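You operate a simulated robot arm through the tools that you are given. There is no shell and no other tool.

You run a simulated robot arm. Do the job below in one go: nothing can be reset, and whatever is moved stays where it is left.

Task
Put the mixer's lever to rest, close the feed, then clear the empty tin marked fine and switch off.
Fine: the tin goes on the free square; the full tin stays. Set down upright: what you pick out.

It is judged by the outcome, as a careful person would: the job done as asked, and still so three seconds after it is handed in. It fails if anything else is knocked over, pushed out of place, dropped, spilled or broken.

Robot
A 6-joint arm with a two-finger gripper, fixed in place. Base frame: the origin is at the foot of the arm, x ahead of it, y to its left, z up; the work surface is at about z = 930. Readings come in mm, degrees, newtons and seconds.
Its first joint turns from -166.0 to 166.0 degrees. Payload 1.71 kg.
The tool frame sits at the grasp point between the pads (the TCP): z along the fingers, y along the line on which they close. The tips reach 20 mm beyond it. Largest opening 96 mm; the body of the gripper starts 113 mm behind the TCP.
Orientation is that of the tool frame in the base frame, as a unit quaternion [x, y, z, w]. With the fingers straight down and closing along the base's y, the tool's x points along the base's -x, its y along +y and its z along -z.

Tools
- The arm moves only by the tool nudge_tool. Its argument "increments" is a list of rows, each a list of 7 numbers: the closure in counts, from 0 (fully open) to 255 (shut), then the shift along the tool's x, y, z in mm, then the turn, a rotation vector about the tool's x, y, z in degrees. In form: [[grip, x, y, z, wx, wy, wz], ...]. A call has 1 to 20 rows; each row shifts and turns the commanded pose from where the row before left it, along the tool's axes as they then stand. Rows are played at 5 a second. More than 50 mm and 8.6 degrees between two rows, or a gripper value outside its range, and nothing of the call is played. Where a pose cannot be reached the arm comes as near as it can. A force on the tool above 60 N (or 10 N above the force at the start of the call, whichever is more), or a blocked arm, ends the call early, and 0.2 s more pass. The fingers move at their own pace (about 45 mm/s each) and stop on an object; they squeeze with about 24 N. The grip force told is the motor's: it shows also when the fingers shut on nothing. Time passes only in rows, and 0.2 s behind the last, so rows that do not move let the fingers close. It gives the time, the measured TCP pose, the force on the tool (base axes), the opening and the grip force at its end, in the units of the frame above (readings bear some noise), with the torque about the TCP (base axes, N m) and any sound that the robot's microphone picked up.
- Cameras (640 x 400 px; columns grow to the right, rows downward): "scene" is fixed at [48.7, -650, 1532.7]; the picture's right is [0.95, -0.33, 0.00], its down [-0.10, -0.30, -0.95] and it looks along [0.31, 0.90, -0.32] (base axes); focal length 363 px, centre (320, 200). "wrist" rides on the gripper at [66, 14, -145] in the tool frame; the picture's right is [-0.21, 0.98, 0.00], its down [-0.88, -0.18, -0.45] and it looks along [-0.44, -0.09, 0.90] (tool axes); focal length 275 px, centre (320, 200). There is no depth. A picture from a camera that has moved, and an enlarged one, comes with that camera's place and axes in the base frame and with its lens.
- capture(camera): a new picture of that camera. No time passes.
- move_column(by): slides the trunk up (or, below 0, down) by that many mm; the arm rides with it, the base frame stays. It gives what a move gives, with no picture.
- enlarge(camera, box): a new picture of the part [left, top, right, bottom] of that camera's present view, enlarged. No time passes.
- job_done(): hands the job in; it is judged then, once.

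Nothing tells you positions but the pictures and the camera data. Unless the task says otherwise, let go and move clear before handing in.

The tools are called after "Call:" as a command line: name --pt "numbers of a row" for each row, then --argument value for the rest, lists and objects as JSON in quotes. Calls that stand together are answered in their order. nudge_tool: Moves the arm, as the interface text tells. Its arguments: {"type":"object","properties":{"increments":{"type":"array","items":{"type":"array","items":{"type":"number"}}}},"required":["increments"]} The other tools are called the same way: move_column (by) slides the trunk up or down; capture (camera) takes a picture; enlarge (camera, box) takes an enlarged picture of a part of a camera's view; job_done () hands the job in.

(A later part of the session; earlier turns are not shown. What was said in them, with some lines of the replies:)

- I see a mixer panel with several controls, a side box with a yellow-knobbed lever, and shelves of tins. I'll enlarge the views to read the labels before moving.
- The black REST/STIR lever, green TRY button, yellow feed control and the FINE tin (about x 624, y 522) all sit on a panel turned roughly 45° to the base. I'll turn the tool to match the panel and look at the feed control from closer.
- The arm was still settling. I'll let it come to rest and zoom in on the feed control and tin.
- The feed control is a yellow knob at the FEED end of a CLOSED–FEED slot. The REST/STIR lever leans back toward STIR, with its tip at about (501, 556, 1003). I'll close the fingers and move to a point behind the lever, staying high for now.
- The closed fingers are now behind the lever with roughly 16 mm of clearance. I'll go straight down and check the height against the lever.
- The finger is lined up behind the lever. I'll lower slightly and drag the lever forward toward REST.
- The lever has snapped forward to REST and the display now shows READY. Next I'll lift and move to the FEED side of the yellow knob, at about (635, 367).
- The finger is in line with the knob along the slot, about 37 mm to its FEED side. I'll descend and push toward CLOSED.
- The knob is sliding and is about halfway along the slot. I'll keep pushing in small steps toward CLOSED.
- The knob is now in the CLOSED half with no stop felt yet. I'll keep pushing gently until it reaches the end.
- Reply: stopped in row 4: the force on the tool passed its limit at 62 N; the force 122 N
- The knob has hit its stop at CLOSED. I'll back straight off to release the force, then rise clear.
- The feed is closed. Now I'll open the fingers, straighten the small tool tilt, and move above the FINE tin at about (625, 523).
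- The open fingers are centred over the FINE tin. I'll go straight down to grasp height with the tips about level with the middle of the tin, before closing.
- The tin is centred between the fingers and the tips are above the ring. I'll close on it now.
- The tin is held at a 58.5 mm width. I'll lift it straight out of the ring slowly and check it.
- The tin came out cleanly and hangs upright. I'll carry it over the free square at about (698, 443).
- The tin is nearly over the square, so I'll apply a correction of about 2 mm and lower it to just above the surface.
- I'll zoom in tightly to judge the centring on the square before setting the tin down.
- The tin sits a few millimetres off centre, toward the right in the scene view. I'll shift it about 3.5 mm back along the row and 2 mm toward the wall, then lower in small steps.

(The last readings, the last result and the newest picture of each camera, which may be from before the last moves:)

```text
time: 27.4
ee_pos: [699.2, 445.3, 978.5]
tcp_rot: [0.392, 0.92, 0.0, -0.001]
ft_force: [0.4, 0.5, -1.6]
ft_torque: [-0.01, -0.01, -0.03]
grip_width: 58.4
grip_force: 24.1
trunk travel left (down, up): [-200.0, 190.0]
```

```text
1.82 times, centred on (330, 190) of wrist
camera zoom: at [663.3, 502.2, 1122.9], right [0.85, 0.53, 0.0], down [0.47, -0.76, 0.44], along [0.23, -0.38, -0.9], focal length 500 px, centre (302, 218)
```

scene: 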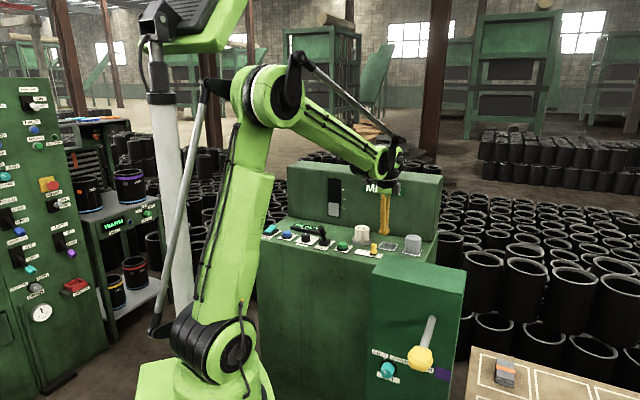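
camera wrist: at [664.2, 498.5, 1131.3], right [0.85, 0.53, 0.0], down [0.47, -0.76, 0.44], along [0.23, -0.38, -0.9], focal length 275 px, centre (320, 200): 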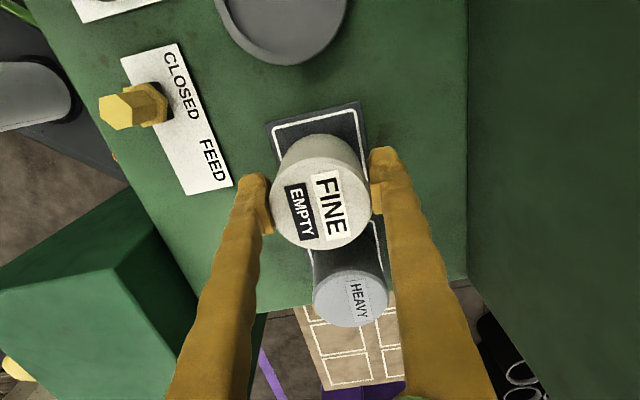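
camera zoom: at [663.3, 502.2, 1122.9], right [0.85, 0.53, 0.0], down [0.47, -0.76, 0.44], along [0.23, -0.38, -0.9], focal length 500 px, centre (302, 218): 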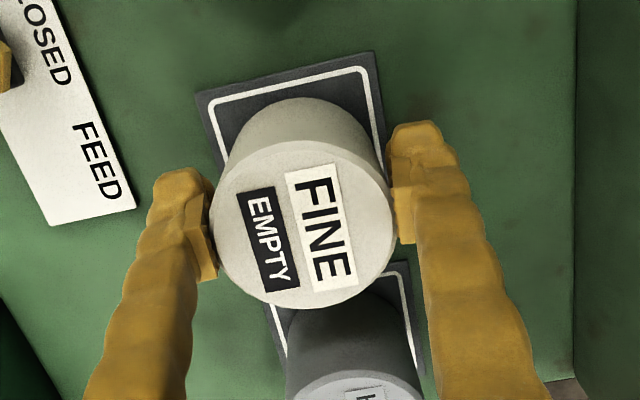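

The tin is now well centred on the square in both views. I'll lower it in small steps and watch the force for contact.

Call:
nudge_tool --pt "255 0 0 2 0 0 0" --pt "255 0 0 2 0 0 0" --pt "255 0 0 1 0 0 0" --pt "255 0 0 0 0 0 0"

Call:
enlarge --camera "scene" --box '[370, 220, 420, 255]'

```text
time: 28.4
ee_pos: [699.2, 446.1, 974.1]
tcp_rot: [0.392, 0.92, 0.0, -0.001]
ft_force: [-0.1, -0.2, -1.8]
ft_torque: [-0.01, 0.03, 0.01]
grip_width: 58.5
grip_force: 24.1
trunk travel left (down, up): [-200.0, 190.0]
```

```text
11.43 times, centred on (395, 238) of scene
camera zoom: at [48.7, -650.0, 1532.7], right [0.95, -0.33, 0.0], down [-0.1, -0.3, -0.95], along [0.31, 0.9, -0.32], focal length 4146 px, centre (-537, -229)
```

zoom: 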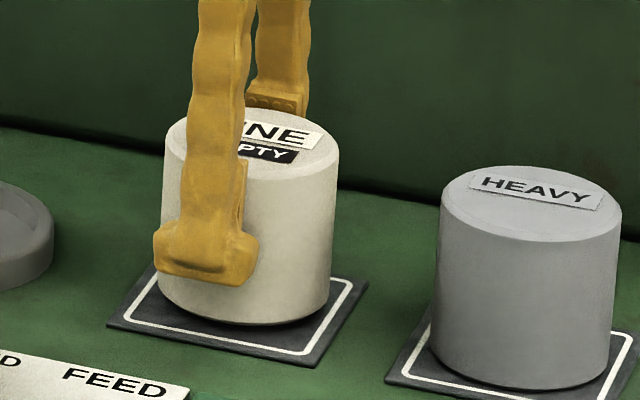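

Call:
nudge_tool --pt "255 0 0 1 0 0 0" --pt "255 0 0 1 0 0 0" --pt "255 0 0 1 0 0 0" --pt "255 0 0 0 0 0 0"

```text
time: 29.4
ee_pos: [699.4, 446.4, 970.9]
tcp_rot: [0.392, 0.92, 0.0, -0.001]
ft_force: [0.0, -0.6, -2.0]
ft_torque: [0.01, 0.0, -0.03]
grip_width: 58.3
grip_force: 24.3
trunk travel left (down, up): [-200.0, 190.0]
```

No contact has shown yet (the force is still about −2 N). I'll continue down 1 mm at a time.

Call:
nudge_tool --pt "255 0 0 1 0 0 0" --pt "255 0 0 1 0 0 0" --pt "255 0 0 0 0 0 0"

Call:
enlarge --camera "scene" --box '[370, 220, 420, 255]'

```text
time: 30.2
ee_pos: [699.3, 446.0, 970.4]
tcp_rot: [0.392, 0.92, 0.002, 0.0]
ft_force: [10.4, 5.5, 32.0]
ft_torque: [-0.01, -0.07, 0.02]
grip_width: 58.5
grip_force: 24.7
trunk travel left (down, up): [-200.0, 190.0]
```

```text
11.43 times, centred on (395, 238) of scene
camera zoom: at [48.7, -650.0, 1532.7], right [0.95, -0.33, 0.0], down [-0.1, -0.3, -0.95], along [0.31, 0.9, -0.32], focal length 4146 px, centre (-537, -229)
```

zoom: 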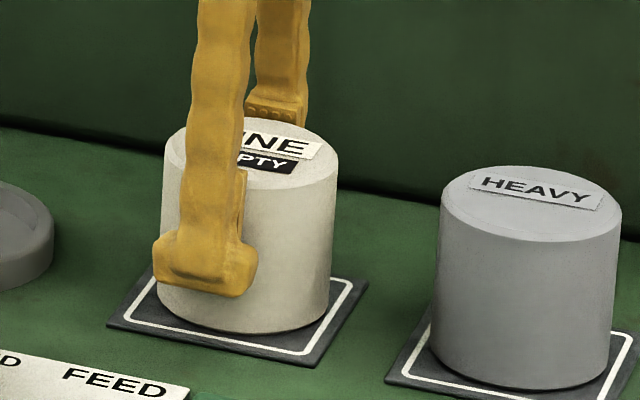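

The tin is on the square with about 32 N of contact. I'll ease off 1 mm, then open the fingers slowly.

Call:
nudge_tool --pt "255 0 0 -0.8 0 0 0" --pt "255 0 0 -0.3 0 0 0" --pt "255 0 0 0 0 0 0"

```text
time: 31.0
ee_pos: [698.4, 446.1, 970.4]
tcp_rot: [0.392, 0.92, 0.0, -0.001]
ft_force: [6.1, 2.1, 21.3]
ft_torque: [-0.08, -0.01, 0.03]
grip_width: 58.5
grip_force: 24.3
trunk travel left (down, up): [-200.0, 190.0]
```

Call:
nudge_tool --pt "255 0 0 -0.8 0 0 0" --pt "255 0 0 0 0 0 0" --pt "85 0 0 0 0 0 0" --pt "70 0 0 0 0 0 0" --pt "40 0 0 0 0 0 0" --pt "0 0 0 0 0 0 0" --pt "0 0 0 0 0 0 0" --pt "0 0 0 0 0 0 0" --pt "0 0 0 0 0 0 0"

Call:
enlarge --camera "scene" --box '[360, 205, 440, 260]'

Call:
capture --camera "wrist"

```text
time: 33.0
ee_pos: [699.6, 447.3, 970.8]
tcp_rot: [0.393, 0.92, 0.0, 0.0]
ft_force: [0.5, -0.1, -0.3]
ft_torque: [0.01, -0.01, 0.0]
grip_width: 96.0
grip_force: 0.1
trunk travel left (down, up): [-200.0, 190.0]
```

```text
7.27 times, centred on (400, 232) of scene
camera zoom: at [48.7, -650.0, 1532.7], right [0.95, -0.33, 0.0], down [-0.1, -0.3, -0.95], along [0.31, 0.9, -0.32], focal length 2639 px, centre (-262, -36)
```

zoom: 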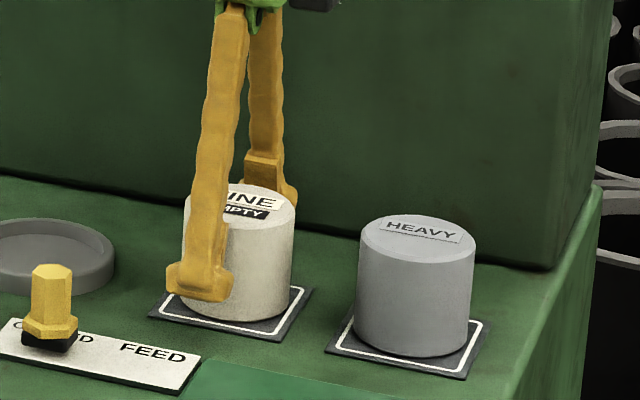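

```text
taken
camera wrist: at [663.6, 502.8, 1114.9], right [0.85, 0.53, 0.0], down [0.47, -0.76, 0.44], along [0.23, -0.38, -0.9], focal length 275 px, centre (320, 200)
```

wrist: 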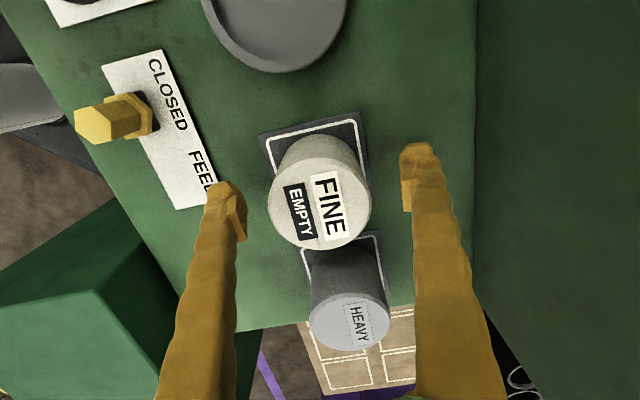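

The FINE tin stands upright on the free square and the HEAVY tin hasn't moved. I'll rise straight up, close the fingers, and travel to above the teal power rocker.

Call:
nudge_tool --pt "0 0 0 -15 0 0 0" --pt "0 0 0 -30 0 0 0" --pt "0 0 0 -35 0 0 0" --pt "0 0 0 -35 0 0 0" --pt "0 0 0 -25 0 0 0" --pt "255 42.3 -9.2 0 0 0 0" --pt "255 42.3 -9.2 0 0 0 0" --pt "255 42.3 -9.2 0 0 0 0" --pt "255 42.3 -9.2 0 0 0 0" --pt "255 42.3 -9.2 0 0 0 0" --pt "255 42.3 -9.2 0 0 0 0" --pt "255 42.3 -9.2 0 0 0 0" --pt "255 42.3 -9.2 0 0 0 0" --pt "255 42.3 -9.2 0 0 0 0" --pt "255 42.3 -9.2 0 0 0 0" --pt "255 42.3 -9.2 0 0 0 0" --pt "255 0 0 0 0 0 0" --pt "255 0 0 0 0 0 0"

Call:
capture --camera "wrist"

Call:
capture --camera "scene"

Call:
enlarge --camera "scene" --box '[240, 180, 440, 270]'

```text
time: 36.8
ee_pos: [303.0, 712.5, 1111.3]
tcp_rot: [0.393, 0.92, 0.001, -0.001]
ft_force: [-0.6, 0.3, 0.1]
ft_torque: [0.01, 0.01, 0.01]
grip_width: 0.1
grip_force: 24.0
trunk travel left (down, up): [-200.0, 190.0]
```

```text
taken
camera wrist: at [268.0, 767.6, 1255.6], right [0.85, 0.53, 0.0], down [0.47, -0.76, 0.44], along [0.23, -0.38, -0.9], focal length 275 px, centre (320, 200)
```

wrist: 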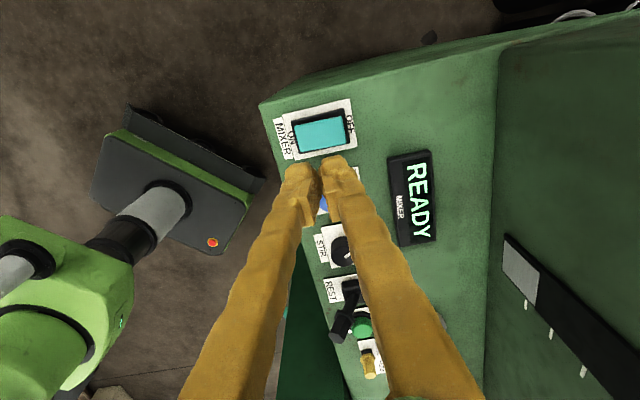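

```text
taken
```

scene: 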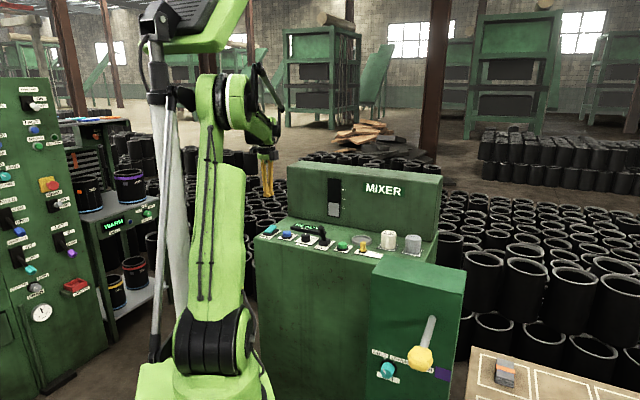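

```text
3.20 times, centred on (340, 225) of scene
camera zoom: at [48.7, -650.0, 1532.7], right [0.95, -0.33, 0.0], down [-0.1, -0.3, -0.95], along [0.31, 0.9, -0.32], focal length 1161 px, centre (256, 120)
```

zoom: 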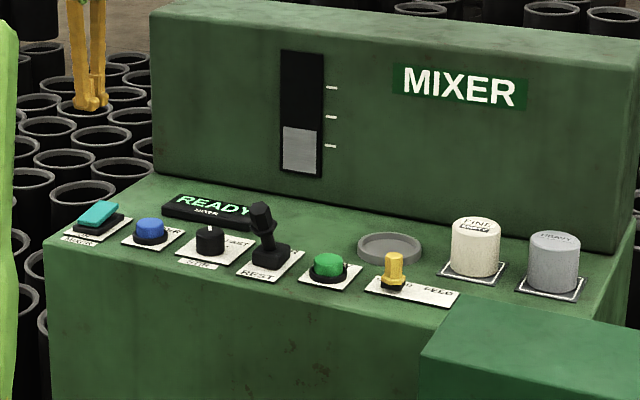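

Call:
enlarge --camera "wrist" --box '[250, 80, 390, 180]'

Call:
enlarge --camera "scene" --box '[250, 215, 300, 250]'

```text
4.00 times, centred on (320, 130) of wrist
camera zoom: at [268.0, 767.6, 1255.6], right [0.85, 0.53, 0.0], down [0.47, -0.76, 0.44], along [0.23, -0.38, -0.9], focal length 1101 px, centre (320, 480)
```

zoom: 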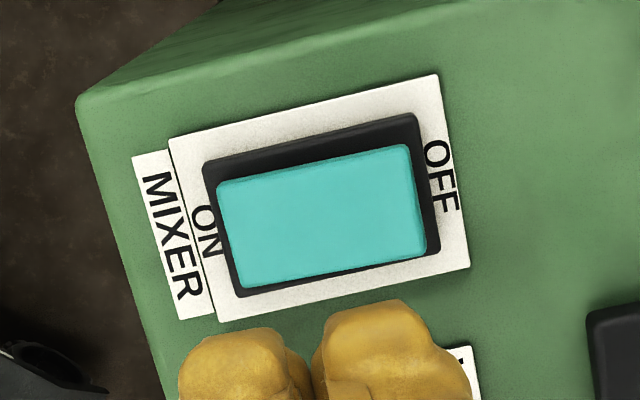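

```text
11.43 times, centred on (275, 232) of scene
camera zoom: at [48.7, -650.0, 1532.7], right [0.95, -0.33, 0.0], down [-0.1, -0.3, -0.95], along [0.31, 0.9, -0.32], focal length 4146 px, centre (834, -171)
```

zoom: 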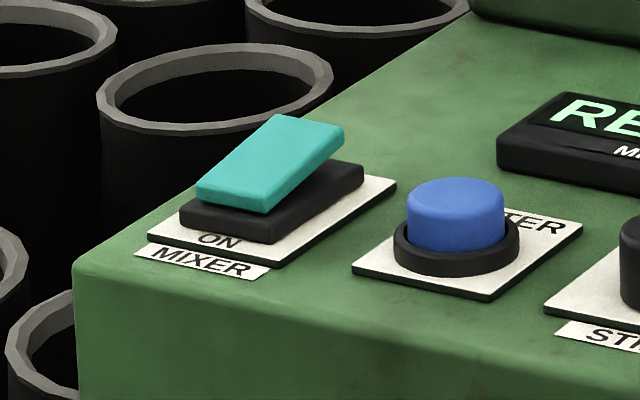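

The rocker's ON (front) side is pressed in and its OFF (back) side is raised, so I need to press the back half. I'll shift 16 mm toward OFF and descend to just above it.

Call:
nudge_tool --pt "255 0 16 0 0 0 0" --pt "255 0 0 35 0 0 0" --pt "255 0 0 35 0 0 0" --pt "255 0 0 30 0 0 0" --pt "255 0 0 10 0 0 0" --pt "255 0 0 0 0 0 0" --pt "255 0 0 0 0 0 0"

Call:
enlarge --camera "scene" --box '[240, 190, 320, 250]'

Call:
enlarge --camera "wrist" --box '[220, 80, 420, 220]'

```text
time: 38.4
ee_pos: [315.7, 724.1, 999.9]
tcp_rot: [0.392, 0.92, -0.001, -0.001]
ft_force: [-0.1, 1.6, -0.1]
ft_torque: [0.02, -0.03, -0.02]
grip_width: 0.0
grip_force: 24.0
trunk travel left (down, up): [-200.0, 190.0]
```

```text
6.67 times, centred on (280, 220) of scene
camera zoom: at [48.7, -650.0, 1532.7], right [0.95, -0.33, 0.0], down [-0.1, -0.3, -0.95], along [0.31, 0.9, -0.32], focal length 2419 px, centre (587, 67)
```

zoom: 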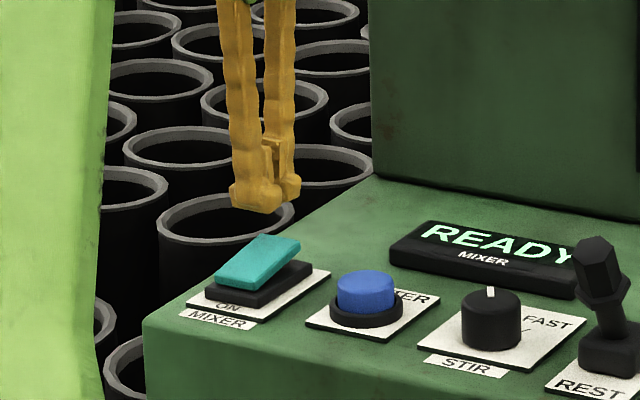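

```text
2.86 times, centred on (320, 150) of wrist
camera zoom: at [279.5, 779.3, 1145.5], right [0.85, 0.53, 0.0], down [0.47, -0.76, 0.44], along [0.23, -0.38, -0.9], focal length 786 px, centre (320, 343)
```

zoom: 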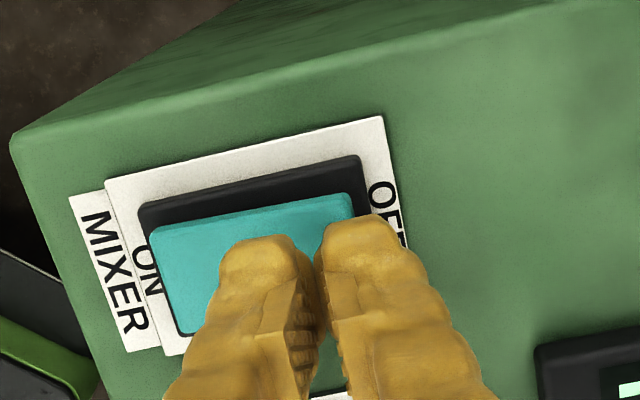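

The fingertips are above the OFF half of the rocker. I'll press down in small steps and watch the force and the display.

Call:
nudge_tool --pt "255 0 0 8 0 0 0" --pt "255 0 0 4 0 0 0" --pt "255 0 0 3 0 0 0" --pt "255 0 0 3 0 0 0" --pt "255 0 0 3 0 0 0" --pt "255 0 0 0 0 0 0"

Call:
enlarge --camera "scene" --box '[240, 190, 320, 250]'

```text
time: 39.8
ee_pos: [315.0, 723.0, 981.0]
tcp_rot: [0.392, 0.92, -0.001, -0.001]
ft_force: [0.6, -0.4, 1.1]
ft_torque: [-0.02, -0.01, 0.02]
grip_width: 0.0
grip_force: 23.6
trunk travel left (down, up): [-200.0, 190.0]
```

```text
6.67 times, centred on (280, 220) of scene
camera zoom: at [48.7, -650.0, 1532.7], right [0.95, -0.33, 0.0], down [-0.1, -0.3, -0.95], along [0.31, 0.9, -0.32], focal length 2419 px, centre (587, 67)
```

zoom: 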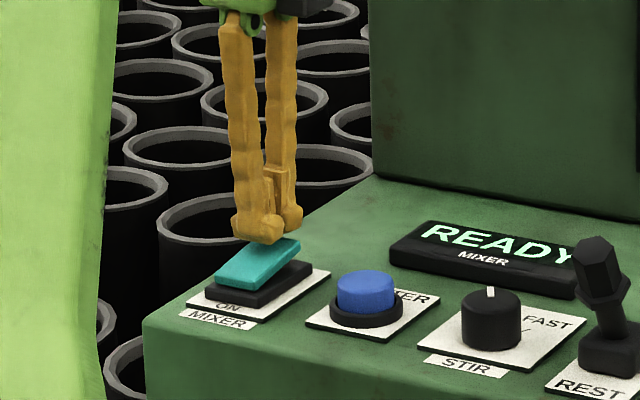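

Call:
nudge_tool --pt "255 0 0 3 0 0 0" --pt "255 0 0 2 0 0 0" --pt "255 0 0 2 0 0 0" --pt "255 0 0 2 0 0 0" --pt "255 0 0 0 0 0 0"

Call:
enlarge --camera "scene" --box '[240, 190, 320, 250]'

```text
time: 41.0
ee_pos: [317.0, 723.4, 972.3]
tcp_rot: [0.393, 0.92, 0.0, -0.001]
ft_force: [1.8, 7.4, 18.0]
ft_torque: [0.04, 0.02, -0.03]
grip_width: 0.3
grip_force: 23.6
trunk travel left (down, up): [-200.0, 190.0]
```

```text
6.67 times, centred on (280, 220) of scene
camera zoom: at [48.7, -650.0, 1532.7], right [0.95, -0.33, 0.0], down [-0.1, -0.3, -0.95], along [0.31, 0.9, -0.32], focal length 2419 px, centre (587, 67)
```

zoom: 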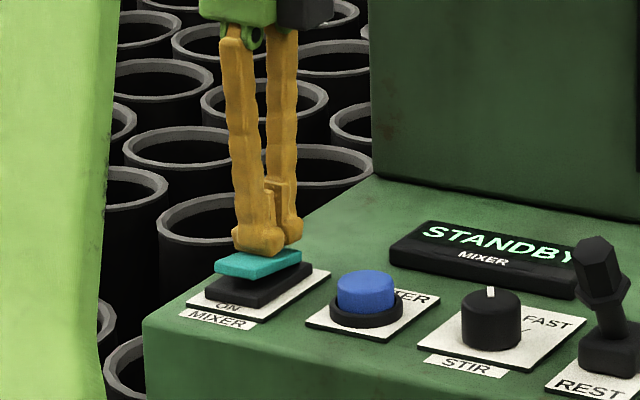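

The display now reads STANDBY, but the rocker may not be fully over. I'll press a couple of millimetres more to seat it.

Call:
nudge_tool --pt "255 0 0 1.5 0 0 0" --pt "255 0 0 1.5 0 0 0" --pt "255 0 0 0 0 0 0"

Call:
enlarge --camera "scene" --box '[240, 190, 320, 250]'

```text
time: 41.6
ee_pos: [298.3, 725.3, 974.6]
tcp_rot: [0.391, 0.92, 0.004, 0.007]
ft_force: [-1.1, -1.1, 1.0]
ft_torque: [0.03, -0.07, 0.01]
grip_width: 0.0
grip_force: 23.9
trunk travel left (down, up): [-200.0, 190.0]
stopped in row 2: the force on the tool passed its limit at 65 N (the readings are from after the stop); the commanded pose is now the measured one
```

```text
6.67 times, centred on (280, 220) of scene
camera zoom: at [48.7, -650.0, 1532.7], right [0.95, -0.33, 0.0], down [-0.1, -0.3, -0.95], along [0.31, 0.9, -0.32], focal length 2419 px, centre (587, 67)
```

zoom: 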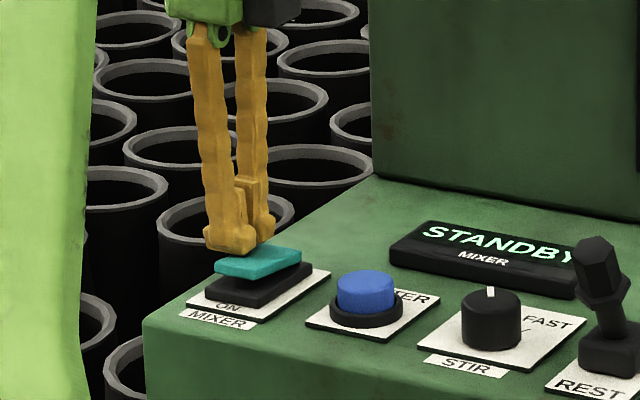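

The finger slipped a little sideways and is now in free air; the rocker stays over with STANDBY showing. I'll rise straight up and inspect.

Call:
nudge_tool --pt "255 0 0 -10 0 0 0" --pt "255 0 0 -30 0 0 0" --pt "255 0 0 -40 0 0 0" --pt "255 0 0 -40 0 0 0" --pt "255 0 0 0 0 0 0" --pt "255 0 0 0 0 0 0"

Call:
enlarge --camera "scene" --box '[250, 210, 310, 255]'

Call:
enlarge --camera "wrist" --box '[220, 60, 440, 240]'

Call:
enlarge --camera "scene" --box '[290, 200, 440, 275]'

Call:
capture --camera "scene"

```text
time: 43.0
ee_pos: [300.0, 723.4, 1096.0]
tcp_rot: [0.392, 0.92, 0.005, 0.006]
ft_force: [-0.1, -0.6, 0.3]
ft_torque: [0.02, 0.04, 0.01]
grip_width: 0.0
grip_force: 23.7
trunk travel left (down, up): [-200.0, 190.0]
```

```text
8.89 times, centred on (280, 232) of scene
camera zoom: at [48.7, -650.0, 1532.7], right [0.95, -0.33, 0.0], down [-0.1, -0.3, -0.95], along [0.31, 0.9, -0.32], focal length 3225 px, centre (676, -89)
```

zoom: 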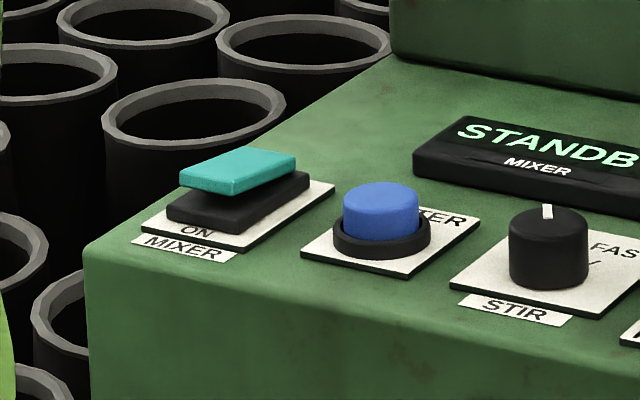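

```text
2.22 times, centred on (330, 150) of wrist
camera zoom: at [262.2, 779.7, 1239.8], right [0.85, 0.53, 0.01], down [0.47, -0.76, 0.45], along [0.25, -0.37, -0.89], focal length 612 px, centre (298, 311)
```

zoom: 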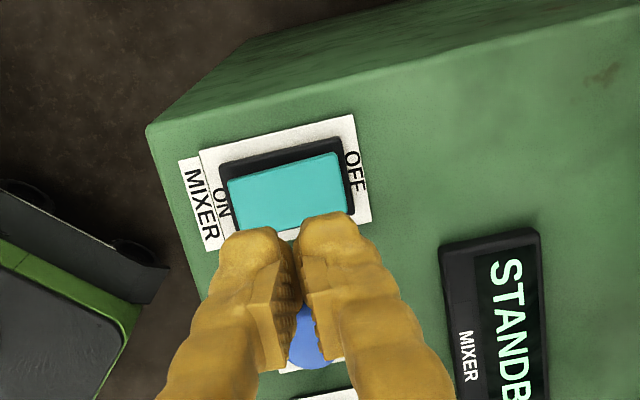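

```text
4.27 times, centred on (365, 238) of scene
camera zoom: at [48.7, -650.0, 1532.7], right [0.95, -0.33, 0.0], down [-0.1, -0.3, -0.95], along [0.31, 0.9, -0.32], focal length 1548 px, centre (128, 40)
```

zoom: 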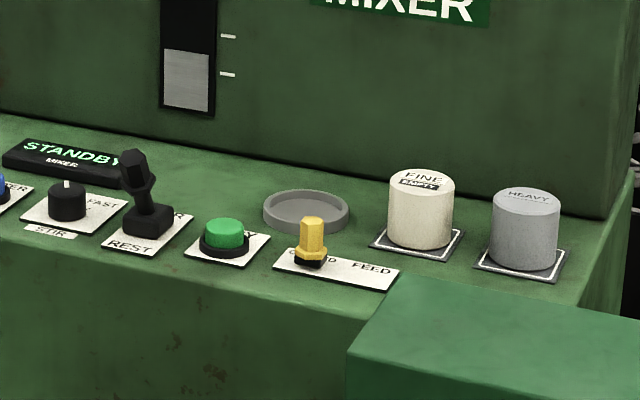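

```text
taken
```

scene: 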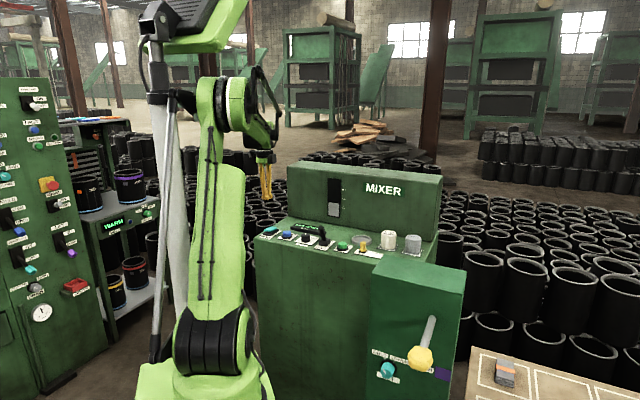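

The rocker is over to OFF and the display shows STANDBY. The lever is at REST, the feed is closed, and the FINE tin stands upright on the square with the HEAVY tin untouched. The arm is clear, so I'm handing in.

Call:
job_done

```text
The job is handed in.
```

The job is handed in, and the last pictures showed everything as you asked. I haven't had a result back from the judging.

- **Lever:** it snapped over to REST, and the display changed from MIXED to READY.
- **Feed:** the yellow knob is at its stop at the CLOSED end.
- **Tins:** the empty tin marked FINE stands upright on the free square. The HEAVY tin, which I took to be the full one, was not touched.
- **Power:** the rocker is over to OFF and the display reads STANDBY.

Two moves went past the 60 N force limit. Pushing the feed knob against its stop left about 111 N on the tool before I backed off. On the last press of the rocker the closed fingers slipped about 15–20 mm sideways off it, after the display had already changed to STANDBY. I saw nothing knocked over, moved or broken afterwards, and the arm finished well above the panel.
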